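You operate a simulated robot arm through the tools that you are given. There is no shell and no other tool.

Carry out the task below with a simulated two-armed robot. There is one attempt and no reset: what you move stays moved.

## Task
Press-test the yellow onion from the three-cup tray and tip it to FIRM or CULL as the dial shows.
Fine: set it in the cradle, swing the press arm over it to test and clear before tipping; SOFT goes to CULL; level the cradle again; leave the other two in their cups.

It is judged by the outcome, as a careful person would: the job done as asked, and still so three seconds after it is handed in. It fails if anything else is knocked over, pushed out of place, dropped, spilled or broken.

## Robot
Two 7-joint arms with fingered hands on one trunk that stands fixed in place. Base frame: the origin is at the foot of the trunk, x ahead of it, y to its left, z up; the work surface is at about z = 0.8. Lengths are in m, angles in rad, forces in N, time in s.
The left shoulder is at [0.022, 0.214, 1.273], the right one opposite. With the tool pointing down near the work surface each hand reaches from about 0.1 to 0.58 m from the base axis, measured 20 degrees to its own side. Payload 3.3 kg a hand.
The TCP of each hand is the grasp point between the finger pads, 0.026 m short of the fingertips. In the tool frame z runs along the fingers and y along their closing line. Largest opening 0.132 m; the body of the gripper starts 0.073 m behind the TCP. The gripper is a hand of 2 fingers: y runs from the thumb to the fingers, the wrist lies at [0, 0, -0.224] in the tool frame.
Orientation is that of the tool frame in the base frame, as [roll, pitch, yaw] about the fixed x, y, z axes, in that order (R = Rz(yaw) Ry(pitch) Rx(roll)). With the fingers straight down and closing along the base's y, the tool's x points along the base's -x, its y along +y and its z along -z.

## Interface
- The arms move only by the tool step_arm. It takes "left_rows", "right_rows" or both (then of equal length, played together; a hand with none holds still); each is a list that holds one entry, the list of rows, each a list of 6 numbers: the shift along the tool's x, y, z in m, then the turn, a rotation vector about the tool's x, y, z in rad. In form: [[[tx, ty, tz, rx, ry, rz], ...]]. A call has 1 to 20 rows; each row shifts and turns the commanded pose from where the row before left it, along the tool's axes as they then stand. Each row takes 0.2 s and may step no farther than 0.05 m and 0.15 rad from the row before; otherwise, the whole call is refused. Where a pose cannot be reached the arm comes as near as it can. A force on the tool above 40 N (or 10 N above the force at the start of the call, whichever is more), or a blocked arm, ends the call early, and 0.2 s more pass. In this call time passes only in rows, and 0.2 s behind the last. The reply holds the time, the measured pose of the TCP, the force on the tool along the base axes, the opening and the grip force, in the units named above and with some noise, with the torque about the TCP (base axes, N m) and any sound that the robot's microphone picked up.
- Cameras (640 x 400 px; columns grow to the right, rows downward): "scene" is now at [0.0734, -0.0157, 1.41]; the picture's right is [-0.27, -0.96, -0.00], its down [-0.86, 0.24, -0.44] and it looks along [0.42, -0.12, -0.90] (base axes); focal length 214 px, centre (320, 200). "left" rides on the left gripper at [-0.066, -0.003, -0.099] in its tool frame; the picture's right is [0.04, -1.00, 0.00], its down [0.83, 0.03, -0.55] and it looks along [0.55, 0.02, 0.83] (tool axes); focal length 261 px, centre (320, 200). "right" rides on the right gripper at [0.066, -0.003, -0.099] in its tool frame; the picture's right is [0.04, 1.00, 0.00], its down [-0.83, 0.03, -0.55] and it looks along [-0.55, 0.02, 0.83] (tool axes); focal length 261 px, centre (320, 200). There is no depth. A picture from a camera that has moved, and an enlarged one, comes with that camera's place and axes in the base frame and with its lens.
- snapshot(camera): a new picture of that camera. The clock stands still meanwhile.
- move_column(by): slides the trunk up (or, below 0, down) by that many m; the arms and the scene camera ride with it, the base frame stays. It gives what a move gives, with no picture.
- finger_targets(finger1, thumb_bend, hand): sets how far each is bent, from 0 (flat) to 1 (curled in); at 0.3 the hand is open as for a grip, at 0.7 the pads meet at the TCP. One left out holds its place. A second passes; each finger stops where it meets its share of the squeeze, and holds until it gets a number again. It is the only way to open and close the hand. It gives what a move gives, with no picture; readings hold the bend of each and the force on the fingers (four entries, about 0 where the hand has none), thumb and palm.
- head_to(pan, tilt): turns the head with the scene camera to pan (to the left, within 1.501 rad either way) and tilt (down, from -0.506 to 1.204), counted from straight ahead of the robot. It gives what a move gives.
- enlarge(camera, box): a new picture of the part [left, top, right, bottom] of that camera's present view, enlarged. The clock stands still meanwhile.
- hand_in(): hands the job in; it is judged then, once.

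Nothing tells you positions but the pictures and the camera data. Unless the task says otherwise, let go and move clear before handing in.

The tools are called after ">>>" as name(argument=value, ...) on one line, values as JSON. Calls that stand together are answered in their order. step_arm: Moves the arms, as the interface text tells. Its arguments: {"type":"object","properties":{"left_rows":{"type":"array","items":{"type":"array","items":{"type":"array","items":{"type":"number"}}}},"right_rows":{"type":"array","items":{"type":"array","items":{"type":"array","items":{"type":"number"}}}}},"required":[]} The other tools are called the same way: move_column (by) slides the trunk up or down; finger_targets (finger1, thumb_bend, hand) moves the fingers one by one; head_to (pan, tilt) turns the head that bears the scene camera; snapshot (camera) takes a picture; enlarge (camera, box) takes an enlarged picture of a part of a camera's view; hand_in () hands the job in.

At the start:

```text
t: 0.0
left_eef_pos: [0.0351, 0.289, 0.648]
left_orientation: [3.053, -0.016, 1.356]
left_contact_force: [0.0, -0.1, -0.1]
left_moment: [-0.03, -0.04, -0.01]
left_gripper_width: 0.132
left_finger_force: 0.0
left_shape: jaw
left_bend: [0.3, 0.3]
left_finger forces: [0.0, 0.1, 0.0, 0.0, 0.0, 0.0]
right_eef_pos: [0.353, -0.4452, 1.2342]
right_orientation: [3.141, -0.001, -3.141]
right_contact_force: [-0.5, 0.3, 0.0]
right_moment: [0.01, -0.04, 0.02]
right_gripper_width: 0.1319
right_finger_force: 0.1
right_shape: jaw
right_bend: [0.3, 0.3]
right_finger forces: [0.1, 0.0, 0.0, 0.0, 0.0, 0.1]
trunk travel left (down, up): [-0.555, 0.206]
head pan, tilt: [-0.276, 1.115]
```

scene: 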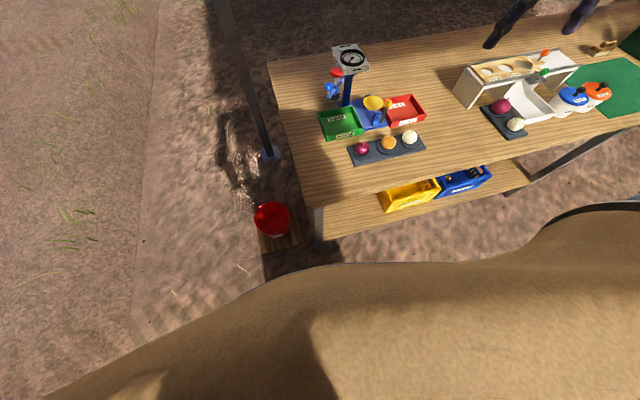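
right: 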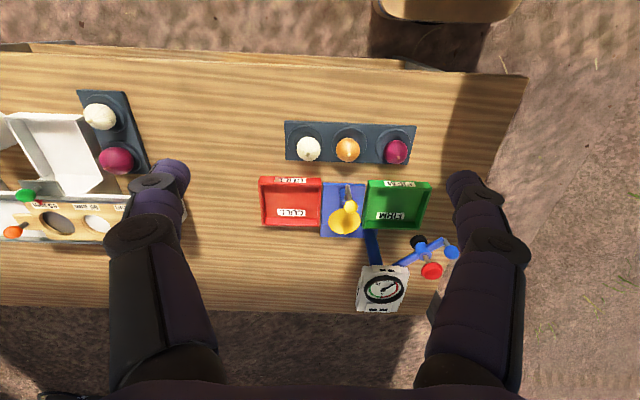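
left: 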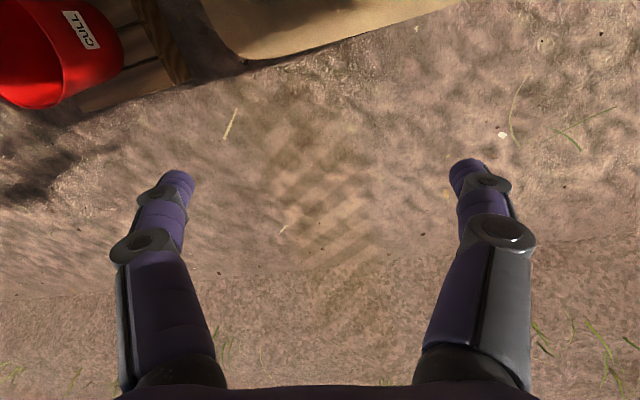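

I see a three-cup tray (red, yellow and white onions) in front of a red CULL bin, a blue cradle and a green FIRM bin, with a press arm and dial on a post behind. I'll look closer before I move anything.

>>> enlarge(camera="scene", box=[300, 30, 460, 180])

>>> enlarge(camera="right", box=[240, 110, 480, 320])

```text
2.67 times, centred on (380, 105) of scene
camera zoom: at [0.0734, -0.0157, 1.41], right [-0.27, -0.96, 0.0], down [-0.86, 0.24, -0.44], along [0.42, -0.12, -0.9], focal length 572 px, centre (160, 453)
```

zoom: 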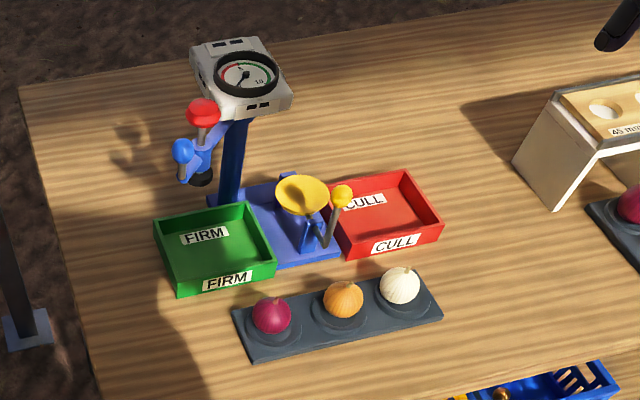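

```text
1.90 times, centred on (360, 215) of right
camera zoom: at [0.2872, -0.4494, 1.3319], right [-0.04, 1.0, 0.0], down [0.83, 0.03, 0.55], along [0.55, 0.02, -0.83], focal length 496 px, centre (244, 171)
```

zoom: 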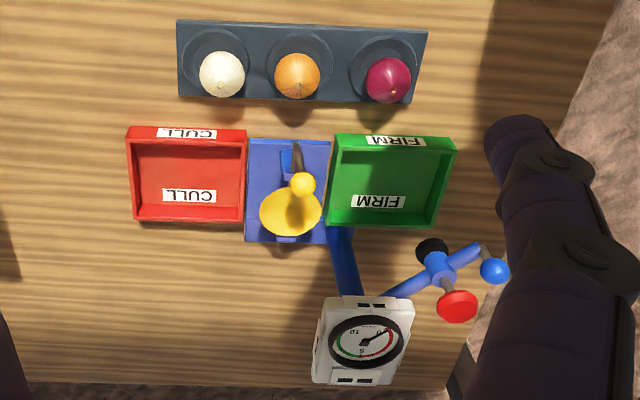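

The yellow onion is at about (0.493, -0.382, 0.83) and the cup at about (0.637, -0.376, 0.88). The tipping lever knob stands in front of the cup, and the press arm is parked to the left at about (0.63, -0.22). The cradle is at the edge of reach, so I'll lower the trunk and look again from closer.

>>> move_column(by=-0.17)

>>> snapshot(camera="right")

>>> snapshot(camera="scene")

```text
t: 1.9
left_eef_pos: [0.0364, 0.2891, 0.4778]
left_orientation: [3.05, -0.016, 1.357]
left_contact_force: [0.0, 0.7, -0.4]
left_moment: [0.02, 0.01, 0.04]
left_gripper_width: 0.132
left_finger_force: 0.1
left_shape: jaw
left_bend: [0.3, 0.3]
left_finger forces: [0.1, 0.1, 0.0, 0.0, 0.1, 0.0]
right_eef_pos: [0.3526, -0.4462, 1.0632]
right_orientation: [-3.141, 0.0, -3.142]
right_contact_force: [0.3, -0.5, -0.5]
right_moment: [0.0, 0.01, 0.0]
right_gripper_width: 0.1318
right_finger_force: 0.1
right_shape: jaw
right_bend: [0.3, 0.3]
right_finger forces: [0.0, 0.0, 0.0, 0.0, 0.0, 0.1]
trunk travel left (down, up): [-0.385, 0.376]
head pan, tilt: [-0.276, 1.115]
```

```text
taken
camera right: at [0.287, -0.4494, 1.1622], right [-0.04, 1.0, 0.0], down [0.83, 0.03, 0.55], along [0.55, 0.02, -0.83], focal length 261 px, centre (320, 200)
```

right: 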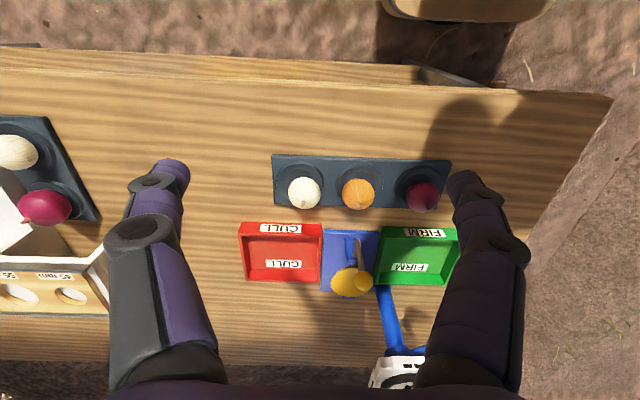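

```text
taken
camera scene: at [0.0887, -0.0157, 1.2394], right [-0.27, -0.96, 0.0], down [-0.86, 0.24, -0.44], along [0.42, -0.12, -0.9], focal length 214 px, centre (320, 200)
```

scene: 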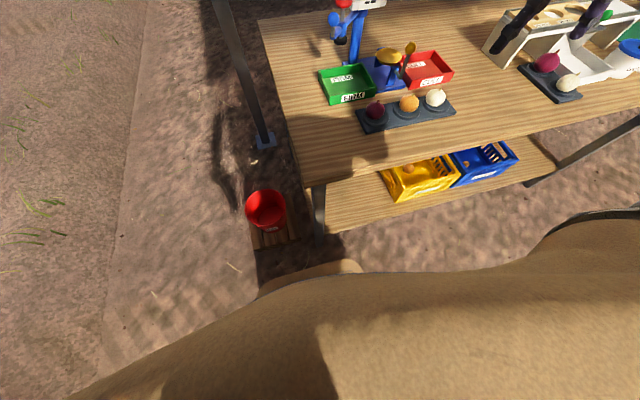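

The lowered view cuts off the press rig, so I'll aim the head at it.

>>> head_to(pan=-0.52, tilt=0.6)

>>> snapshot(camera="scene")

>>> enlarge(camera="scene", box=[220, 100, 420, 300])

```text
t: 2.9
left_eef_pos: [0.0349, 0.29, 0.4786]
left_orientation: [3.052, -0.016, 1.355]
left_contact_force: [0.5, -0.1, 1.2]
left_moment: [0.01, 0.01, 0.0]
left_gripper_width: 0.132
left_finger_force: 0.1
left_shape: jaw
left_bend: [0.3, 0.3]
left_finger forces: [0.1, 0.0, 0.0, 0.0, 0.0, 0.1]
right_eef_pos: [0.3534, -0.4477, 1.0625]
right_orientation: [-3.142, 0.0, -3.141]
right_contact_force: [-0.1, 0.2, 0.4]
right_moment: [0.0, -0.04, 0.01]
right_gripper_width: 0.132
right_finger_force: 0.0
right_shape: jaw
right_bend: [0.3, 0.3]
right_finger forces: [0.0, 0.0, 0.0, 0.0, 0.0, 0.0]
trunk travel left (down, up): [-0.385, 0.376]
head pan, tilt: [-0.52, 0.6]
```

```text
taken
camera scene: at [0.1057, -0.0426, 1.2788], right [-0.5, -0.87, 0.0], down [-0.49, 0.28, -0.82], along [0.72, -0.41, -0.57], focal length 214 px, centre (320, 200)
```

scene: 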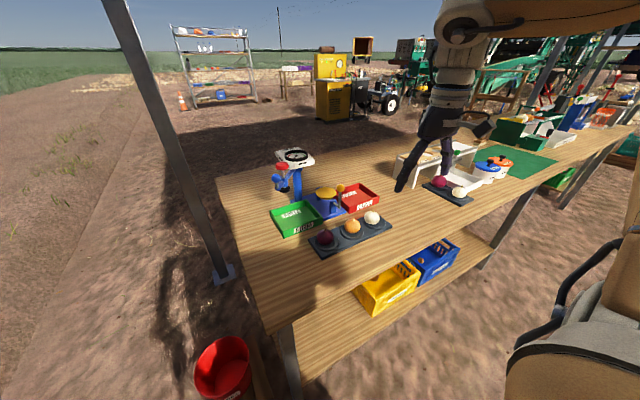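

```text
2.00 times, centred on (320, 200) of scene
camera zoom: at [0.1057, -0.0426, 1.2788], right [-0.5, -0.87, 0.0], down [-0.49, 0.28, -0.82], along [0.72, -0.41, -0.57], focal length 429 px, centre (320, 200)
```

zoom: 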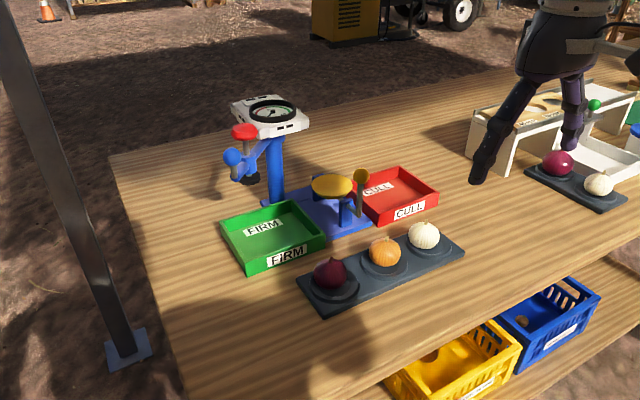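

>>> enlarge(camera="scene", box=[260, 140, 400, 260])

>>> enlarge(camera="scene", box=[262, 140, 362, 220])

```text
3.33 times, centred on (330, 200) of scene
camera zoom: at [0.1057, -0.0426, 1.2788], right [-0.5, -0.87, 0.0], down [-0.49, 0.28, -0.82], along [0.72, -0.41, -0.57], focal length 715 px, centre (287, 200)
```

zoom: 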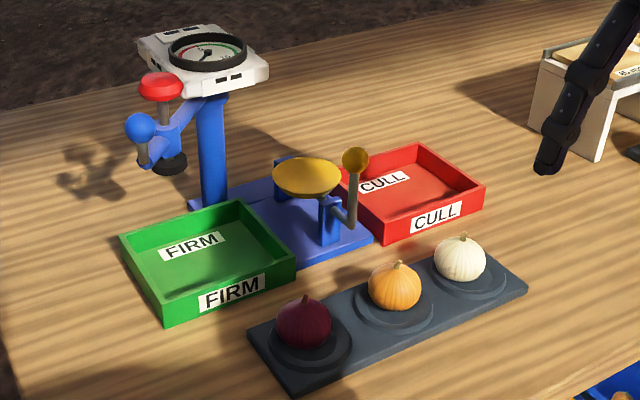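

```text
5.00 times, centred on (312, 180) of scene
camera zoom: at [0.1057, -0.0426, 1.2788], right [-0.5, -0.87, 0.0], down [-0.49, 0.28, -0.82], along [0.72, -0.41, -0.57], focal length 1072 px, centre (360, 300)
```

zoom: 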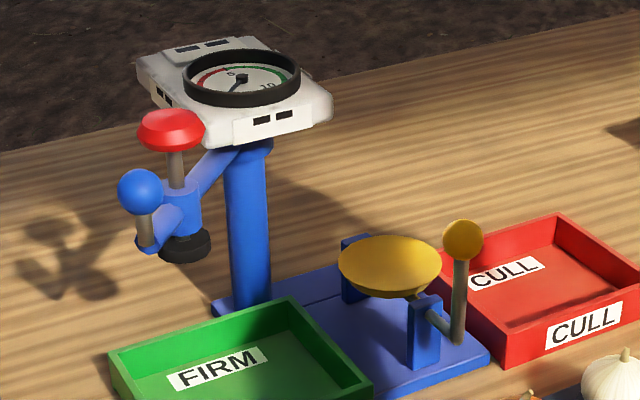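

The cup is a shallow saucer at about (0.653, -0.381, 0.865), with the lever ball at about (0.570, -0.383, 0.933). The red plunger cap is at about (0.655, -0.232, 1.008) and the blue swing knob at about (0.62, -0.198, 0.99). I'll check the hand's shape and narrow the fingers so they clear the neighbouring onions.

>>> enlarge(camera="scene", box=[380, 0, 540, 200])

>>> finger_targets(hand="right", finger1=0.48, thumb_bend=0.48)

>>> enlarge(camera="scene", box=[270, 145, 330, 180])

```text
2.00 times, centred on (460, 100) of scene
camera zoom: at [0.1057, -0.0426, 1.2788], right [-0.5, -0.87, 0.0], down [-0.49, 0.28, -0.82], along [0.72, -0.41, -0.57], focal length 429 px, centre (40, 400)
```

zoom: 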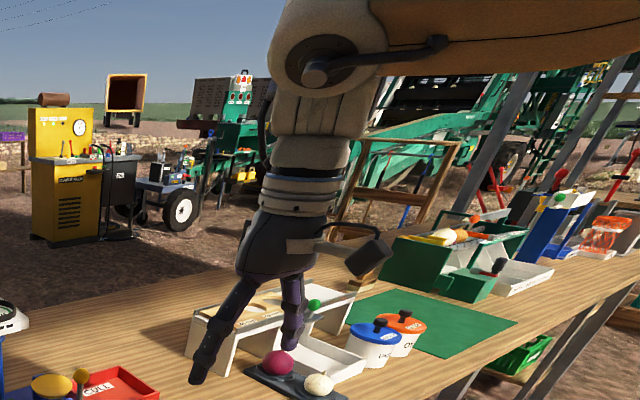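

```text
t: 3.9
left_eef_pos: [0.0354, 0.2894, 0.4776]
left_orientation: [3.053, -0.016, 1.355]
left_contact_force: [0.2, -0.1, -0.3]
left_moment: [-0.03, -0.06, -0.04]
left_gripper_width: 0.1319
left_finger_force: 0.1
left_shape: jaw
left_bend: [0.3, 0.3]
left_finger forces: [0.0, 0.0, 0.0, 0.0, 0.1, 0.0]
right_eef_pos: [0.353, -0.447, 1.0643]
right_orientation: [-3.141, 0.0, 3.141]
right_contact_force: [0.0, -0.6, -0.8]
right_moment: [0.01, 0.0, -0.03]
right_gripper_width: 0.0739
right_finger_force: 0.0
right_shape: fingers
right_bend: [0.48, 0.48]
right_finger forces: [0.0, 0.0, 0.0, 0.1, 0.1, 0.1]
trunk travel left (down, up): [-0.385, 0.376]
head pan, tilt: [-0.52, 0.6]
```

```text
10.67 times, centred on (300, 162) of scene
camera zoom: at [0.1057, -0.0427, 1.2789], right [-0.5, -0.87, 0.0], down [-0.49, 0.28, -0.83], along [0.72, -0.41, -0.56], focal length 2288 px, centre (533, 600)
```

zoom: 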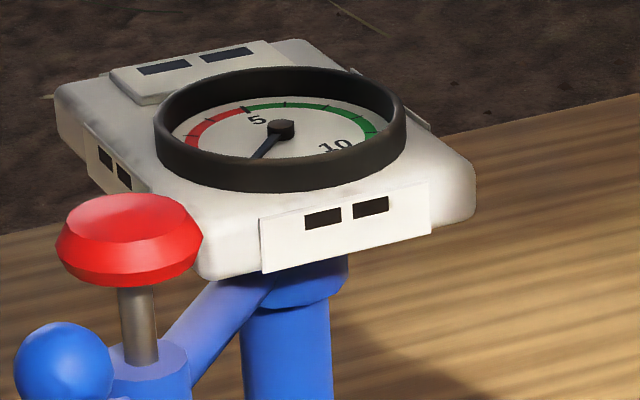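

The hand carries a camera box on its near side, so I'll use a mild forward tilt of about 0.3 rad to keep that box off the lever ball. The fingers are open 74 mm. I'm moving above the yellow onion now.

>>> step_arm(right_rows=[[[-0.0282, 0.0124, 0.02, 0, 0, 0], [-0.0282, 0.0124, 0.02, 0, 0, 0], [-0.0282, 0.0124, 0.02, 0, 0, 0], [-0.0282, 0.0124, 0.02, 0, 0, 0], [-0.0282, 0.0124, 0.02, 0, 0, 0], [0, 0, 0, 0, -0.1, 0], [0, 0, 0, 0, -0.1, 0], [0, 0, 0, 0, -0.1, 0]]])

>>> snapshot(camera="right")

>>> enlarge(camera="scene", box=[240, 100, 440, 260])

```text
t: 5.7
left_eef_pos: [0.0349, 0.2895, 0.4769]
left_orientation: [3.051, -0.016, 1.356]
left_contact_force: [-0.1, 0.4, -0.4]
left_moment: [0.01, -0.01, 0.02]
left_gripper_width: 0.132
left_finger_force: 0.1
left_shape: jaw
left_bend: [0.3, 0.3]
left_finger forces: [0.0, 0.0, 0.1, 0.0, 0.0, 0.1]
right_eef_pos: [0.4569, -0.4035, 0.9608]
right_orientation: [3.141, 0.302, 3.141]
right_contact_force: [-0.1, 0.4, 0.8]
right_moment: [-0.01, -0.03, 0.0]
right_gripper_width: 0.0738
right_finger_force: 0.1
right_shape: fingers
right_bend: [0.48, 0.48]
right_finger forces: [0.0, 0.1, 0.1, 0.0, 0.0, 0.0]
right hand out of reach, approached as far as the arm can: row 3, 4, 5
trunk travel left (down, up): [-0.385, 0.376]
head pan, tilt: [-0.52, 0.6]
```

```text
taken
camera right: at [0.3642, -0.4059, 1.035], right [-0.04, 1.0, -0.01], down [0.63, 0.03, 0.78], along [0.78, 0.02, -0.63], focal length 261 px, centre (320, 200)
```

right: 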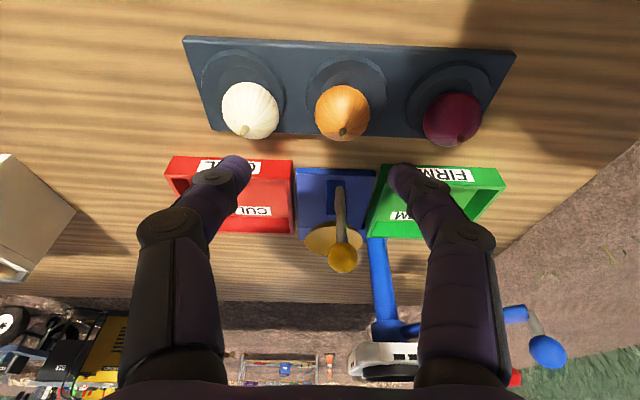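

```text
2.50 times, centred on (340, 180) of scene
camera zoom: at [0.1056, -0.0428, 1.2789], right [-0.5, -0.87, 0.0], down [-0.49, 0.28, -0.83], along [0.72, -0.41, -0.56], focal length 536 px, centre (270, 250)
```

zoom: 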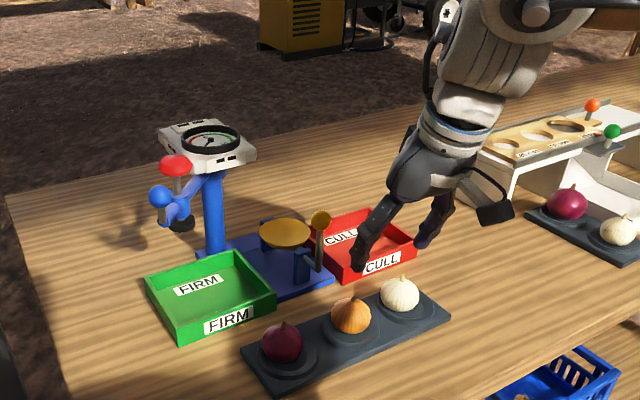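

The vertical hand ran out of reach a bit short, but the tilted pose is fine. I'll go on in the tilted pose to a spot above the yellow onion.

>>> step_arm(right_rows=[[[-0.009, 0.0067, 0.0132, 0, 0, 0], [-0.009, 0.0067, 0.0132, 0, 0, 0], [-0.009, 0.0067, 0.0132, 0, 0, 0]]])

>>> snapshot(camera="right")

>>> enlarge(camera="scene", box=[270, 140, 410, 260])

```text
t: 6.5
left_eef_pos: [0.0361, 0.29, 0.4781]
left_orientation: [3.053, -0.015, 1.356]
left_contact_force: [0.3, -0.2, 0.4]
left_moment: [-0.01, 0.05, 0.02]
left_gripper_width: 0.1319
left_finger_force: 0.1
left_shape: jaw
left_bend: [0.3, 0.3]
left_finger forces: [0.0, 0.1, 0.0, 0.0, 0.1, 0.0]
right_eef_pos: [0.4939, -0.3851, 0.931]
right_orientation: [3.14, 0.301, 3.14]
right_contact_force: [-0.9, 0.6, 0.3]
right_moment: [-0.01, -0.04, 0.0]
right_gripper_width: 0.0738
right_finger_force: 0.0
right_shape: fingers
right_bend: [0.48, 0.48]
right_finger forces: [0.0, 0.0, 0.0, 0.1, 0.0, 0.0]
trunk travel left (down, up): [-0.385, 0.376]
head pan, tilt: [-0.52, 0.6]
```

```text
taken
camera right: at [0.402, -0.3865, 1.0051], right [-0.04, 1.0, -0.01], down [0.63, 0.03, 0.77], along [0.77, 0.02, -0.63], focal length 261 px, centre (320, 200)
```

right: 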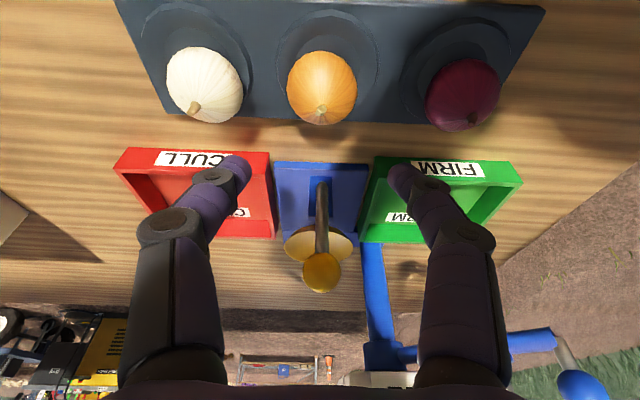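

```text
3.33 times, centred on (340, 200) of scene
camera zoom: at [0.106, -0.0426, 1.2788], right [-0.5, -0.87, 0.0], down [-0.49, 0.28, -0.82], along [0.72, -0.41, -0.57], focal length 715 px, centre (253, 200)
```

zoom: 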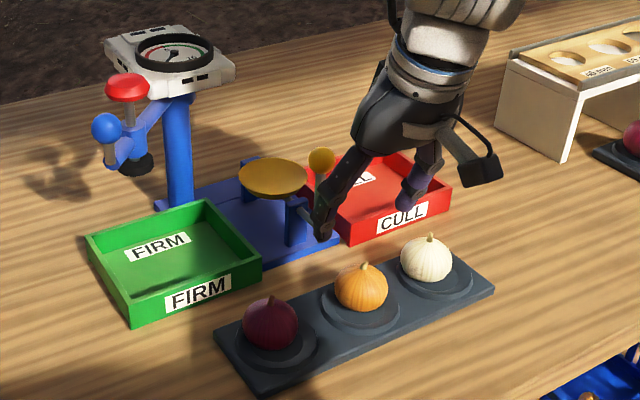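

I'm lined up over the yellow onion; the white one is the nearer neighbour, so I'll bias slightly left and go down in stages.

>>> step_arm(right_rows=[[[0.0055, 0.001, 0.019, 0, 0, 0], [0.0055, 0.001, 0.019, 0, 0, 0], [0.0055, 0.001, 0.019, 0, 0, 0]]])

>>> snapshot(camera="right")

>>> enlarge(camera="scene", box=[300, 170, 400, 260])

```text
t: 7.3
left_eef_pos: [0.0363, 0.2897, 0.4787]
left_orientation: [3.053, -0.016, 1.356]
left_contact_force: [-0.8, -0.6, 0.4]
left_moment: [0.0, -0.01, -0.05]
left_gripper_width: 0.1319
left_finger_force: 0.0
left_shape: jaw
left_bend: [0.3, 0.3]
left_finger forces: [0.0, 0.0, 0.0, 0.1, 0.0, 0.1]
right_eef_pos: [0.4943, -0.3806, 0.8718]
right_orientation: [3.141, 0.3, 3.14]
right_contact_force: [0.6, 0.0, -0.1]
right_moment: [0.03, -0.03, 0.01]
right_gripper_width: 0.0738
right_finger_force: 0.1
right_shape: fingers
right_bend: [0.48, 0.48]
right_finger forces: [0.1, 0.0, 0.0, 0.0, 0.0, 0.1]
trunk travel left (down, up): [-0.385, 0.376]
head pan, tilt: [-0.52, 0.6]
```

```text
taken
camera right: at [0.4025, -0.3832, 0.9456], right [-0.04, 1.0, -0.01], down [0.63, 0.03, 0.77], along [0.77, 0.02, -0.63], focal length 261 px, centre (320, 200)
```

right: 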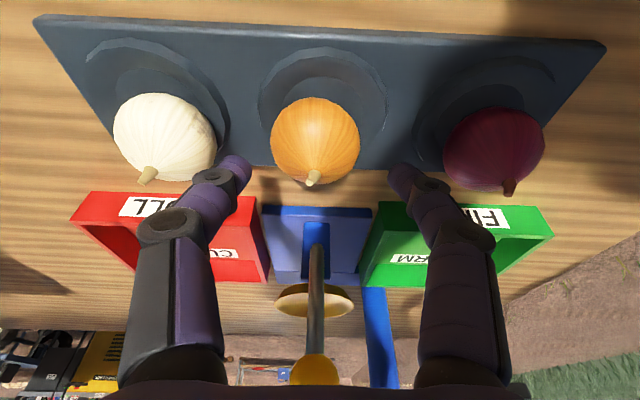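

```text
4.44 times, centred on (350, 215) of scene
camera zoom: at [0.1059, -0.0427, 1.2789], right [-0.5, -0.87, 0.0], down [-0.49, 0.28, -0.82], along [0.72, -0.41, -0.57], focal length 953 px, centre (187, 133)
```

zoom: 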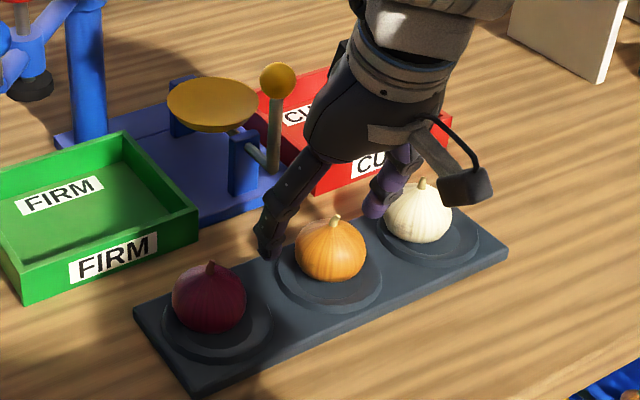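

There is about 10 mm of room on each side of the left-hand finger, so I'll go down to grasp height.

>>> step_arm(right_rows=[[[0.0045, -0.0005, 0.0148, 0, 0, 0], [0.0045, -0.0005, 0.0148, 0, 0, 0]]])

>>> snapshot(camera="right")

>>> enlarge(camera="scene", box=[300, 170, 400, 260])

```text
t: 7.9
left_eef_pos: [0.0354, 0.2892, 0.4784]
left_orientation: [3.052, -0.016, 1.358]
left_contact_force: [0.0, -1.1, -0.5]
left_moment: [-0.01, 0.02, 0.01]
left_gripper_width: 0.1319
left_finger_force: 0.0
left_shape: jaw
left_bend: [0.3, 0.3]
left_finger forces: [0.0, 0.0, 0.1, 0.1, 0.0, 0.1]
right_eef_pos: [0.4957, -0.3797, 0.8434]
right_orientation: [3.141, 0.309, 3.141]
right_contact_force: [-1.9, -0.9, 22.5]
right_moment: [-0.03, -0.06, -0.03]
right_gripper_width: 0.0745
right_finger_force: 10.9
right_shape: fingers
right_bend: [0.49, 0.48]
right_finger forces: [11.4, 0.0, 0.0, 0.0, 11.2, 0.1]
trunk travel left (down, up): [-0.385, 0.376]
head pan, tilt: [-0.52, 0.6]
```

```text
taken
camera right: at [0.4025, -0.3833, 0.9177], right [-0.04, 1.0, -0.01], down [0.63, 0.03, 0.78], along [0.78, 0.02, -0.63], focal length 261 px, centre (320, 200)
```

right: 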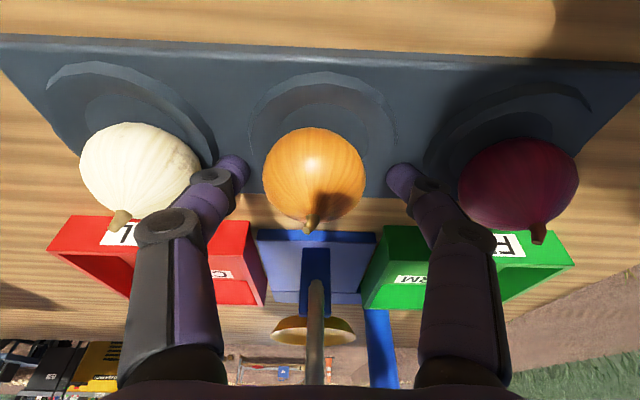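

```text
4.44 times, centred on (350, 215) of scene
camera zoom: at [0.1038, -0.0414, 1.2795], right [-0.5, -0.87, 0.0], down [-0.49, 0.28, -0.83], along [0.72, -0.41, -0.56], focal length 953 px, centre (187, 133)
```

zoom: 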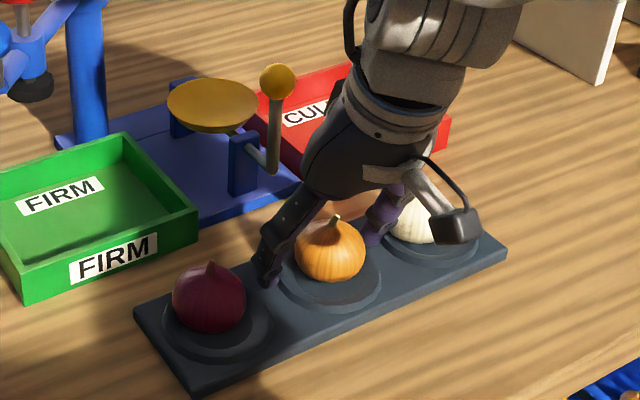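

The fingertips touched the tray top, so I'll back up 6 mm and close gently on the onion.

>>> step_arm(right_rows=[[[-0.0018, 0, -0.006, 0, 0, 0]]])

>>> finger_targets(hand="right", finger1=0.57, thumb_bend=0.57)

>>> snapshot(camera="right")

```text
t: 8.3
left_eef_pos: [0.0359, 0.2899, 0.4779]
left_orientation: [3.052, -0.016, 1.355]
left_contact_force: [-0.1, 0.5, 0.7]
left_moment: [-0.02, -0.01, -0.02]
left_gripper_width: 0.1319
left_finger_force: 0.0
left_shape: jaw
left_bend: [0.3, 0.3]
left_finger forces: [0.0, 0.0, 0.0, 0.0, 0.0, 0.0]
right_eef_pos: [0.4934, -0.3823, 0.8452]
right_orientation: [3.141, 0.297, -3.141]
right_contact_force: [-0.5, 0.1, -0.4]
right_moment: [0.02, -0.01, 0.0]
right_gripper_width: 0.0744
right_finger_force: 0.2
right_shape: fingers
right_bend: [0.48, 0.48]
right_finger forces: [0.1, 0.0, 0.0, 0.0, 0.1, 0.1]
trunk travel left (down, up): [-0.385, 0.376]
head pan, tilt: [-0.52, 0.6]
```

```text
t: 9.3
left_eef_pos: [0.0364, 0.2895, 0.4772]
left_orientation: [3.051, -0.015, 1.357]
left_contact_force: [-0.3, 0.2, -0.2]
left_moment: [-0.02, 0.01, 0.04]
left_gripper_width: 0.132
left_finger_force: 0.0
left_shape: jaw
left_bend: [0.3, 0.3]
left_finger forces: [0.1, 0.0, 0.0, 0.1, 0.0, 0.0]
right_eef_pos: [0.4939, -0.3817, 0.8486]
right_orientation: [-3.141, 0.302, -3.141]
right_contact_force: [0.5, 1.3, 6.6]
right_moment: [0.12, -0.04, -0.02]
right_gripper_width: 0.0536
right_finger_force: 4.3
right_shape: fingers
right_bend: [0.53, 0.55]
right_finger forces: [5.7, 0.0, 0.0, 0.0, 2.5, 0.0]
trunk travel left (down, up): [-0.385, 0.376]
head pan, tilt: [-0.52, 0.6]
```

```text
taken
camera right: at [0.4024, -0.3842, 0.9216], right [-0.04, 1.0, -0.01], down [0.63, 0.03, 0.78], along [0.77, 0.02, -0.63], focal length 261 px, centre (320, 200)
```

right: 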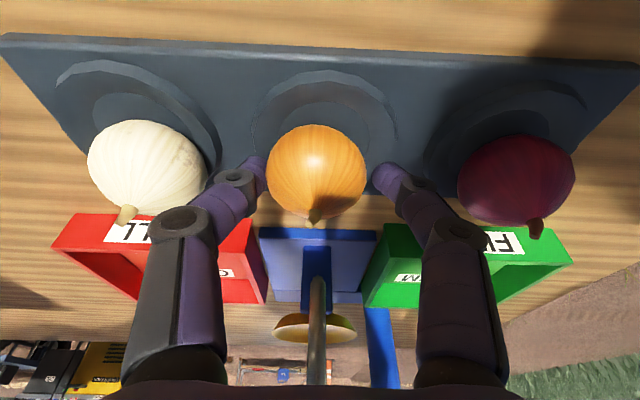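

>>> finger_targets(hand="right", finger1=0.6, thumb_bend=0.6)

>>> enlarge(camera="right", box=[200, 80, 440, 250])

>>> enlarge(camera="scene", box=[310, 180, 390, 250])

```text
t: 10.3
left_eef_pos: [0.0356, 0.2896, 0.477]
left_orientation: [3.052, -0.016, 1.356]
left_contact_force: [0.2, -1.0, 0.8]
left_moment: [0.0, 0.01, 0.03]
left_gripper_width: 0.1317
left_finger_force: 0.1
left_shape: jaw
left_bend: [0.3, 0.3]
left_finger forces: [0.1, 0.0, 0.1, 0.0, 0.1, 0.1]
right_eef_pos: [0.4937, -0.3806, 0.8478]
right_orientation: [-3.141, 0.301, 3.141]
right_contact_force: [2.1, 0.3, 7.5]
right_moment: [0.17, -0.11, 0.11]
right_gripper_width: 0.0532
right_finger_force: 8.1
right_shape: fingers
right_bend: [0.53, 0.57]
right_finger forces: [9.0, 0.0, 0.0, 0.1, 6.2, 0.0]
trunk travel left (down, up): [-0.385, 0.376]
head pan, tilt: [-0.52, 0.6]
```

```text
2.35 times, centred on (320, 165) of right
camera zoom: at [0.4024, -0.3843, 0.9215], right [-0.04, 1.0, -0.01], down [0.63, 0.03, 0.78], along [0.77, 0.02, -0.63], focal length 613 px, centre (320, 282)
```

zoom: 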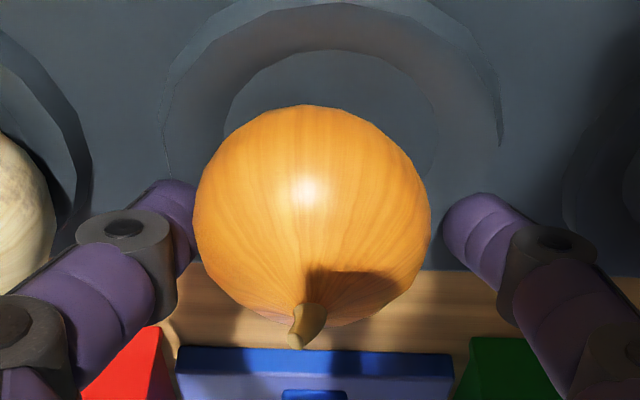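

```text
5.71 times, centred on (350, 215) of scene
camera zoom: at [0.1054, -0.0422, 1.279], right [-0.5, -0.87, 0.0], down [-0.49, 0.28, -0.83], along [0.72, -0.41, -0.56], focal length 1226 px, centre (149, 114)
```

zoom: 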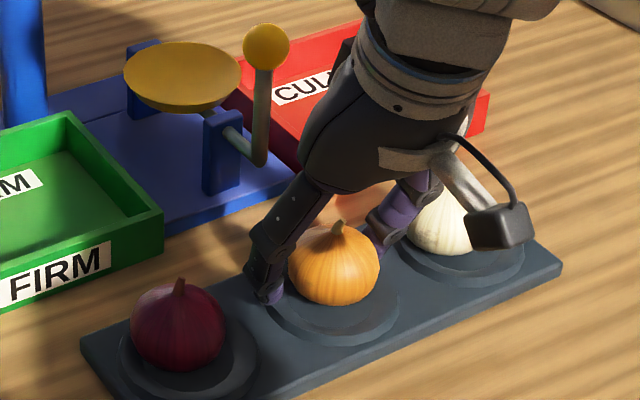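

One finger seems to stall on the raised ring of the dish rather than on the onion. I'll ease off, lift 6 mm, centre in y, and close again.

>>> finger_targets(hand="right", finger1=0.49, thumb_bend=0.49)

>>> step_arm(right_rows=[[[-0.0018, -0.0015, -0.0058, 0, 0, 0]]])

>>> finger_targets(hand="right", finger1=0.58, thumb_bend=0.58)

>>> enlarge(camera="right", box=[200, 80, 440, 250])

>>> enlarge(camera="scene", box=[310, 180, 390, 250])

```text
t: 11.3
left_eef_pos: [0.0352, 0.29, 0.4773]
left_orientation: [3.051, -0.015, 1.357]
left_contact_force: [0.7, 0.7, 0.3]
left_moment: [-0.03, 0.01, 0.0]
left_gripper_width: 0.1317
left_finger_force: 0.0
left_shape: jaw
left_bend: [0.3, 0.3]
left_finger forces: [0.1, 0.0, 0.0, 0.0, 0.0, 0.0]
right_eef_pos: [0.4946, -0.3818, 0.8472]
right_orientation: [3.141, 0.299, -3.141]
right_contact_force: [1.5, -3.3, 7.5]
right_moment: [0.23, -0.1, -0.06]
right_gripper_width: 0.0638
right_finger_force: 4.2
right_shape: fingers
right_bend: [0.53, 0.49]
right_finger forces: [8.1, 0.0, 0.0, 0.0, 0.0, 0.0]
trunk travel left (down, up): [-0.385, 0.376]
head pan, tilt: [-0.52, 0.6]
```

```text
t: 11.7
left_eef_pos: [0.0358, 0.2894, 0.4791]
left_orientation: [3.053, -0.016, 1.356]
left_contact_force: [-0.1, 0.0, -0.2]
left_moment: [-0.02, 0.02, -0.03]
left_gripper_width: 0.1321
left_finger_force: 0.2
left_shape: jaw
left_bend: [0.3, 0.3]
left_finger forces: [0.0, 0.1, 0.0, 0.1, 0.1, 0.0]
right_eef_pos: [0.4941, -0.3835, 0.8523]
right_orientation: [-3.141, 0.296, 3.141]
right_contact_force: [0.8, -0.9, 0.0]
right_moment: [0.01, 0.0, 0.0]
right_gripper_width: 0.0691
right_finger_force: 0.1
right_shape: fingers
right_bend: [0.49, 0.49]
right_finger forces: [0.0, 0.0, 0.0, 0.0, 0.0, 0.0]
trunk travel left (down, up): [-0.385, 0.376]
head pan, tilt: [-0.52, 0.6]
```

```text
t: 12.7
left_eef_pos: [0.0355, 0.2896, 0.4785]
left_orientation: [3.05, -0.015, 1.356]
left_contact_force: [0.6, -0.4, -0.3]
left_moment: [-0.04, 0.01, 0.0]
left_gripper_width: 0.1319
left_finger_force: 0.0
left_shape: jaw
left_bend: [0.3, 0.3]
left_finger forces: [0.0, 0.1, 0.1, 0.0, 0.0, 0.1]
right_eef_pos: [0.4954, -0.3835, 0.8513]
right_orientation: [3.141, 0.3, 3.141]
right_contact_force: [-0.5, -1.0, -0.3]
right_moment: [0.03, 0.02, 0.0]
right_gripper_width: 0.0468
right_finger_force: 1.1
right_shape: fingers
right_bend: [0.56, 0.56]
right_finger forces: [0.9, 0.0, 0.1, 0.0, 0.9, 0.0]
trunk travel left (down, up): [-0.385, 0.376]
head pan, tilt: [-0.52, 0.6]
```

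```text
2.35 times, centred on (320, 165) of right
camera zoom: at [0.4026, -0.386, 0.9267], right [-0.04, 1.0, -0.01], down [0.63, 0.03, 0.77], along [0.77, 0.02, -0.63], focal length 613 px, centre (320, 282)
```

zoom: 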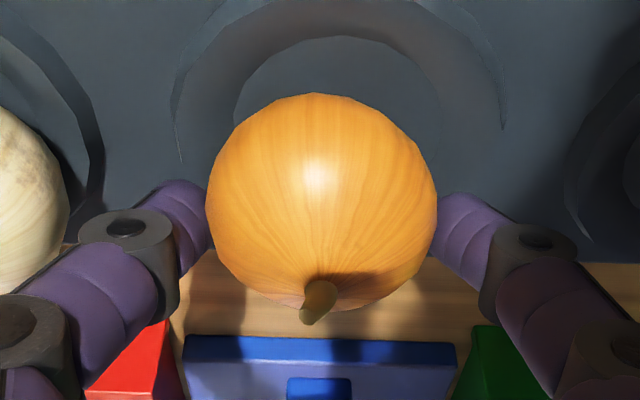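

```text
5.71 times, centred on (350, 215) of scene
camera zoom: at [0.1058, -0.0427, 1.2789], right [-0.5, -0.87, 0.0], down [-0.49, 0.28, -0.82], along [0.72, -0.41, -0.57], focal length 1226 px, centre (149, 114)
```

zoom: 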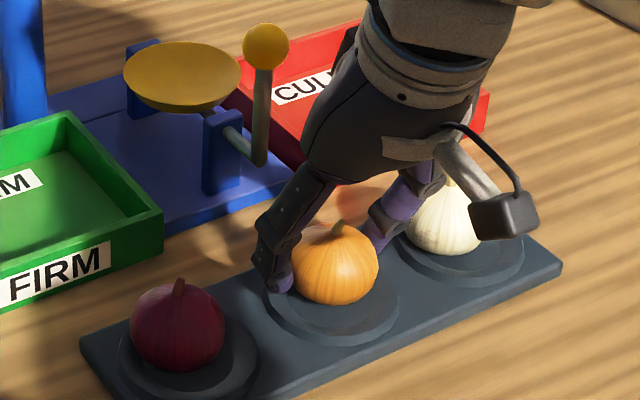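

Both fingers are now on the onion at 47 mm. I'll firm up the grip and lift a little to test it.

>>> finger_targets(hand="right", finger1=0.63, thumb_bend=0.63)

>>> step_arm(right_rows=[[[-0.0035, 0, -0.0115, 0, 0, 0], [-0.006, 0, -0.0192, 0, 0, 0], [-0.0089, 0, -0.0287, 0, 0, 0], [-0.0089, 0, -0.0287, 0, 0, 0]]])

>>> snapshot(camera="right")

>>> snapshot(camera="scene")

```text
t: 13.7
left_eef_pos: [0.035, 0.2886, 0.4781]
left_orientation: [3.053, -0.015, 1.355]
left_contact_force: [-0.2, -0.4, -0.4]
left_moment: [0.0, -0.01, -0.01]
left_gripper_width: 0.1318
left_finger_force: 0.0
left_shape: jaw
left_bend: [0.3, 0.3]
left_finger forces: [0.0, 0.0, 0.1, 0.1, 0.0, 0.1]
right_eef_pos: [0.4937, -0.3831, 0.852]
right_orientation: [3.141, 0.301, 3.14]
right_contact_force: [-0.1, 0.1, -0.3]
right_moment: [0.03, -0.03, -0.01]
right_gripper_width: 0.0437
right_finger_force: 5.1
right_shape: fingers
right_bend: [0.56, 0.6]
right_finger forces: [5.6, 0.1, 0.0, 0.0, 5.6, 0.0]
trunk travel left (down, up): [-0.385, 0.376]
head pan, tilt: [-0.52, 0.6]
```

```text
t: 14.7
left_eef_pos: [0.0349, 0.2902, 0.4787]
left_orientation: [3.053, -0.014, 1.355]
left_contact_force: [-1.1, 0.4, 0.4]
left_moment: [0.01, 0.04, -0.03]
left_gripper_width: 0.1317
left_finger_force: 0.0
left_shape: jaw
left_bend: [0.3, 0.3]
left_finger forces: [0.0, 0.0, 0.0, 0.0, 0.0, 0.0]
right_eef_pos: [0.4935, -0.383, 0.9445]
right_orientation: [3.141, 0.301, 3.141]
right_contact_force: [0.0, 0.4, -0.5]
right_moment: [0.02, 0.02, 0.0]
right_gripper_width: 0.0437
right_finger_force: 5.5
right_shape: fingers
right_bend: [0.56, 0.6]
right_finger forces: [5.6, 0.1, 0.0, 0.0, 5.7, 0.0]
trunk travel left (down, up): [-0.385, 0.376]
head pan, tilt: [-0.52, 0.6]
```

```text
taken
camera right: at [0.4022, -0.3854, 1.0198], right [-0.04, 1.0, -0.01], down [0.63, 0.03, 0.77], along [0.77, 0.02, -0.63], focal length 261 px, centre (320, 200)
```

right: 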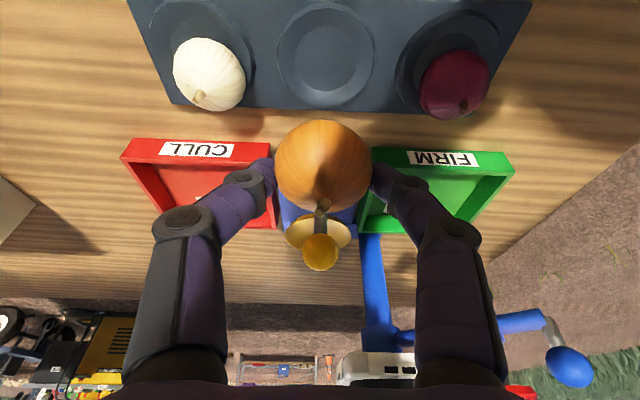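

```text
taken
camera scene: at [0.1056, -0.0424, 1.2789], right [-0.5, -0.87, 0.0], down [-0.49, 0.28, -0.83], along [0.72, -0.41, -0.56], focal length 214 px, centre (320, 200)
```

scene: 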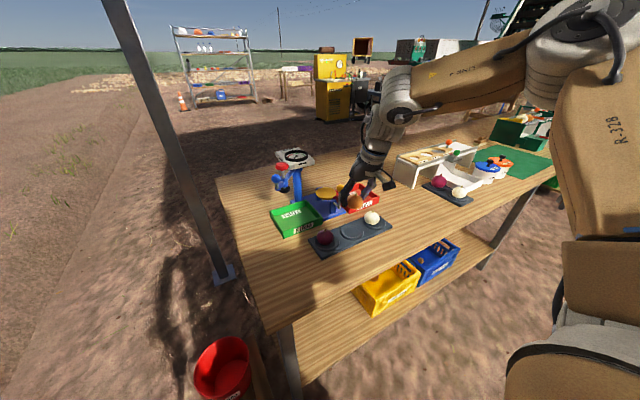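

The onion is lifted and held firmly, and its neighbours haven't moved. Next I'll yaw the hand about -0.3 rad and tilt to 0.45 rad, for reach and to keep the camera box off the lever ball. Then I'll rise to z = 1.0.

>>> step_arm(right_rows=[[[0, 0, 0, 0.0443, 0, 0.1433], [0, 0, 0, 0.0443, 0, 0.1433], [0, 0, 0, 0, -0.15, 0], [-0.0131, 0, -0.027, 0, 0, 0], [-0.0131, 0, -0.027, 0, 0, 0]]])

>>> enlarge(camera="scene", box=[240, 120, 440, 260])

```text
t: 15.9
left_eef_pos: [0.0351, 0.2896, 0.4781]
left_orientation: [3.051, -0.014, 1.357]
left_contact_force: [-0.1, -0.2, 0.2]
left_moment: [0.01, -0.03, 0.02]
left_gripper_width: 0.132
left_finger_force: 0.1
left_shape: jaw
left_bend: [0.3, 0.3]
left_finger forces: [0.1, 0.0, 0.0, 0.0, 0.0, 0.0]
right_eef_pos: [0.4943, -0.3835, 1.004]
right_orientation: [3.141, 0.45, 2.842]
right_contact_force: [-0.3, -0.3, -0.1]
right_moment: [0.02, 0.02, 0.0]
right_gripper_width: 0.0436
right_finger_force: 6.1
right_shape: fingers
right_bend: [0.56, 0.6]
right_finger forces: [5.5, 0.0, 0.1, 0.0, 5.6, 0.0]
trunk travel left (down, up): [-0.385, 0.376]
head pan, tilt: [-0.52, 0.6]
```

```text
2.86 times, centred on (340, 190) of scene
camera zoom: at [0.1057, -0.0426, 1.2789], right [-0.5, -0.87, 0.0], down [-0.49, 0.28, -0.83], along [0.72, -0.41, -0.56], focal length 613 px, centre (263, 229)
```

zoom: 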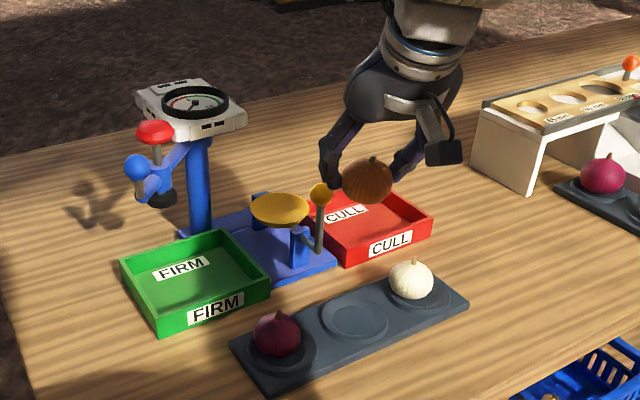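

>>> step_arm(right_rows=[[[-0.02654, 0.00964, 0.01282, 0, 0, 0], [-0.02654, 0.00964, 0.01282, 0, 0, 0], [-0.02654, 0.00964, 0.01282, 0, 0, 0], [-0.02654, 0.00964, 0.01282, 0, 0, 0]]])

>>> snapshot(camera="right")

>>> enlarge(camera="scene", box=[250, 110, 390, 230])

```text
t: 16.9
left_eef_pos: [0.0363, 0.2887, 0.478]
left_orientation: [3.053, -0.014, 1.356]
left_contact_force: [0.6, -0.3, 0.4]
left_moment: [0.03, 0.0, -0.02]
left_gripper_width: 0.1319
left_finger_force: 0.0
left_shape: jaw
left_bend: [0.3, 0.3]
left_finger forces: [0.0, 0.0, 0.0, 0.0, 0.0, 0.0]
right_eef_pos: [0.5776, -0.3951, 0.9866]
right_orientation: [3.142, 0.447, 2.841]
right_contact_force: [0.2, 0.0, -1.3]
right_moment: [0.03, 0.01, 0.04]
right_gripper_width: 0.0433
right_finger_force: 5.2
right_shape: fingers
right_bend: [0.56, 0.6]
right_finger forces: [5.4, 0.1, 0.1, 0.0, 5.4, 0.0]
right hand out of reach, approached as far as the arm can: row 3, 4
trunk travel left (down, up): [-0.385, 0.376]
head pan, tilt: [-0.52, 0.6]
```

```text
taken
camera right: at [0.4787, -0.3674, 1.0467], right [0.26, 0.97, -0.02], down [0.5, -0.12, 0.86], along [0.83, -0.23, -0.51], focal length 261 px, centre (320, 200)
```

right: 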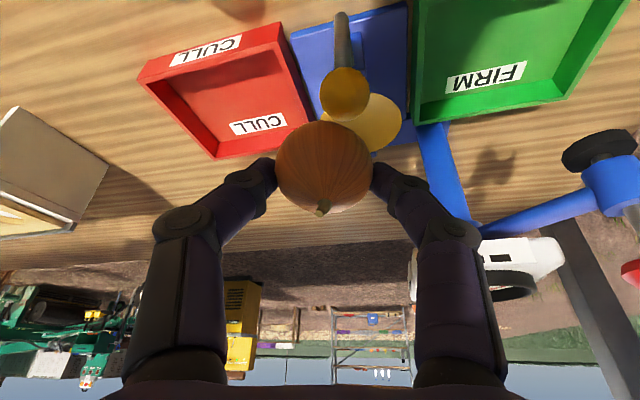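

```text
3.33 times, centred on (320, 170) of scene
camera zoom: at [0.1058, -0.0425, 1.2789], right [-0.5, -0.87, 0.0], down [-0.49, 0.28, -0.83], along [0.72, -0.41, -0.56], focal length 715 px, centre (320, 300)
```

zoom: 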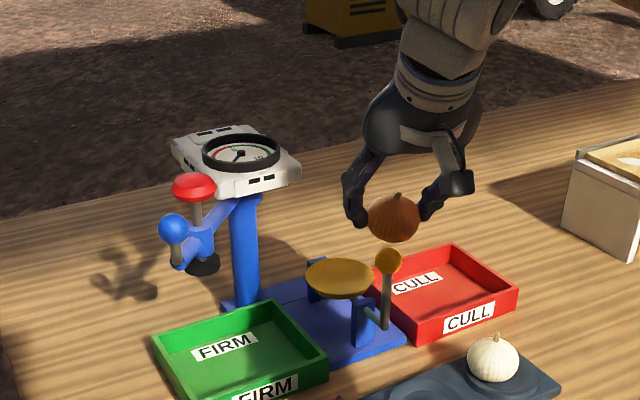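

The arm stopped short at x = 0.578. I'll look at the arm's shape to see whether full extension or a wrist limit stopped it.

>>> snapshot(camera="scene")

>>> enlarge(camera="scene", box=[340, 0, 640, 200])

```text
taken
camera scene: at [0.1058, -0.0425, 1.2789], right [-0.5, -0.87, 0.0], down [-0.49, 0.28, -0.83], along [0.72, -0.41, -0.56], focal length 214 px, centre (320, 200)
```

scene: 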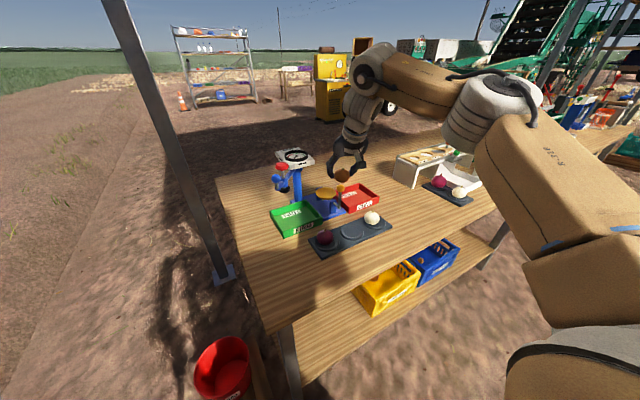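

```text
2.00 times, centred on (490, 100) of scene
camera zoom: at [0.1058, -0.0425, 1.2789], right [-0.5, -0.87, 0.0], down [-0.49, 0.28, -0.83], along [0.72, -0.41, -0.56], focal length 429 px, centre (-20, 400)
```

zoom: 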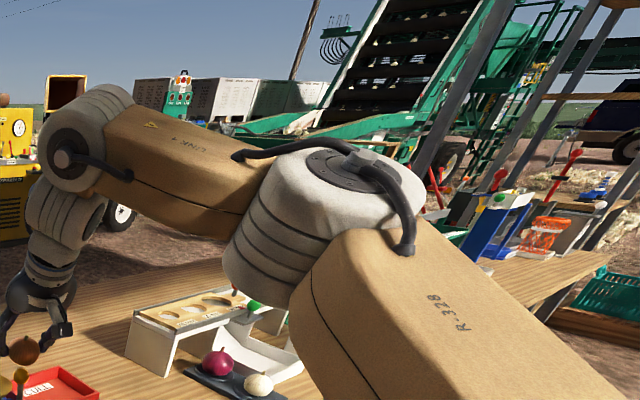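

The elbow isn't straight, so a wrist limit stopped it, made worse by the wrist sitting above the shoulder. I'll raise the trunk so the shoulder is higher than the wrist and try again.

>>> move_column(by=0.12)

>>> step_arm(right_rows=[[[-0.008, 0.005, 0.03, 0, 0, 0], [-0.018, 0.01, 0.025, 0, 0, 0], [-0.018, 0.01, 0.025, 0, 0, 0]]])

>>> snapshot(camera="scene")

```text
t: 18.4
left_eef_pos: [0.0355, 0.2903, 0.5989]
left_orientation: [3.052, -0.016, 1.356]
left_contact_force: [-0.3, -0.3, -0.3]
left_moment: [-0.03, -0.02, 0.01]
left_gripper_width: 0.1321
left_finger_force: 0.0
left_shape: jaw
left_bend: [0.3, 0.3]
left_finger forces: [0.0, 0.0, 0.0, 0.1, 0.1, 0.0]
right_eef_pos: [0.5737, -0.396, 1.1213]
right_orientation: [3.13, 0.479, 2.839]
right_contact_force: [0.6, -0.9, -1.4]
right_moment: [0.02, -0.02, 0.02]
right_gripper_width: 0.0434
right_finger_force: 6.2
right_shape: fingers
right_bend: [0.56, 0.6]
right_finger forces: [5.3, 0.0, 0.0, 0.1, 5.3, 0.0]
trunk travel left (down, up): [-0.505, 0.256]
head pan, tilt: [-0.52, 0.6]
```

```text
t: 19.2
left_eef_pos: [0.0352, 0.2892, 0.599]
left_orientation: [3.052, -0.015, 1.357]
left_contact_force: [0.1, -0.2, -0.4]
left_moment: [-0.02, 0.01, -0.02]
left_gripper_width: 0.1318
left_finger_force: 0.0
left_shape: jaw
left_bend: [0.3, 0.3]
left_finger forces: [0.1, 0.0, 0.0, 0.0, 0.0, 0.0]
right_eef_pos: [0.5906, -0.41, 1.0768]
right_orientation: [3.126, 0.482, 2.837]
right_contact_force: [-0.4, -0.3, -0.7]
right_moment: [-0.01, -0.01, 0.01]
right_gripper_width: 0.0433
right_finger_force: 5.6
right_shape: fingers
right_bend: [0.56, 0.6]
right_finger forces: [5.3, 0.0, 0.0, 0.0, 5.5, 0.0]
right hand out of reach, approached as far as the arm can: row 1, 2, 3
trunk travel left (down, up): [-0.505, 0.256]
head pan, tilt: [-0.52, 0.6]
```

```text
taken
camera scene: at [0.0929, -0.0426, 1.3995], right [-0.5, -0.87, 0.0], down [-0.49, 0.28, -0.83], along [0.72, -0.41, -0.56], focal length 214 px, centre (320, 200)
```

scene: 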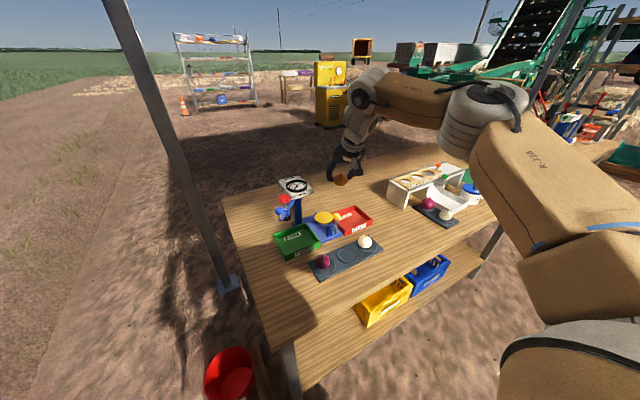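

Same radius limit again, even though the elbow is still bent, so the wrist or its yaw must be the constraint. At this safe height I'll undo the yaw and test reaching forward once more.

>>> step_arm(right_rows=[[[0, 0, 0, -0.0693, 0, -0.133], [0, 0, 0, -0.0693, 0, -0.133], [-0.022, 0, 0.0115, 0, 0, 0], [-0.022, 0, 0.0115, 0, 0, 0]]])

>>> snapshot(camera="scene")

```text
t: 20.2
left_eef_pos: [0.0352, 0.2904, 0.5979]
left_orientation: [3.051, -0.014, 1.355]
left_contact_force: [0.4, -0.6, -0.5]
left_moment: [-0.04, -0.01, -0.01]
left_gripper_width: 0.1318
left_finger_force: 0.1
left_shape: jaw
left_bend: [0.3, 0.3]
left_finger forces: [0.0, 0.0, 0.0, 0.0, 0.0, 0.0]
right_eef_pos: [0.6065, -0.4105, 1.0735]
right_orientation: [3.126, 0.485, 3.139]
right_contact_force: [-0.4, 0.7, -0.7]
right_moment: [-0.04, 0.0, 0.03]
right_gripper_width: 0.0433
right_finger_force: 5.1
right_shape: fingers
right_bend: [0.56, 0.6]
right_finger forces: [5.3, 0.0, 0.0, 0.0, 5.5, 0.0]
right hand out of reach, approached as far as the arm can: row 3, 4
trunk travel left (down, up): [-0.505, 0.256]
head pan, tilt: [-0.52, 0.6]
```

```text
taken
camera scene: at [0.093, -0.0425, 1.3995], right [-0.5, -0.87, 0.0], down [-0.49, 0.28, -0.83], along [0.72, -0.41, -0.56], focal length 214 px, centre (320, 200)
```

scene: 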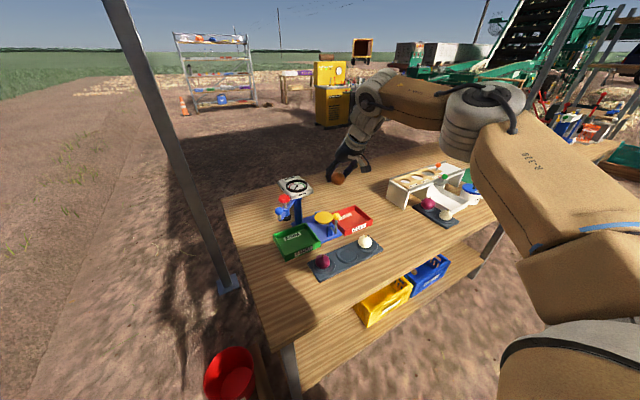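

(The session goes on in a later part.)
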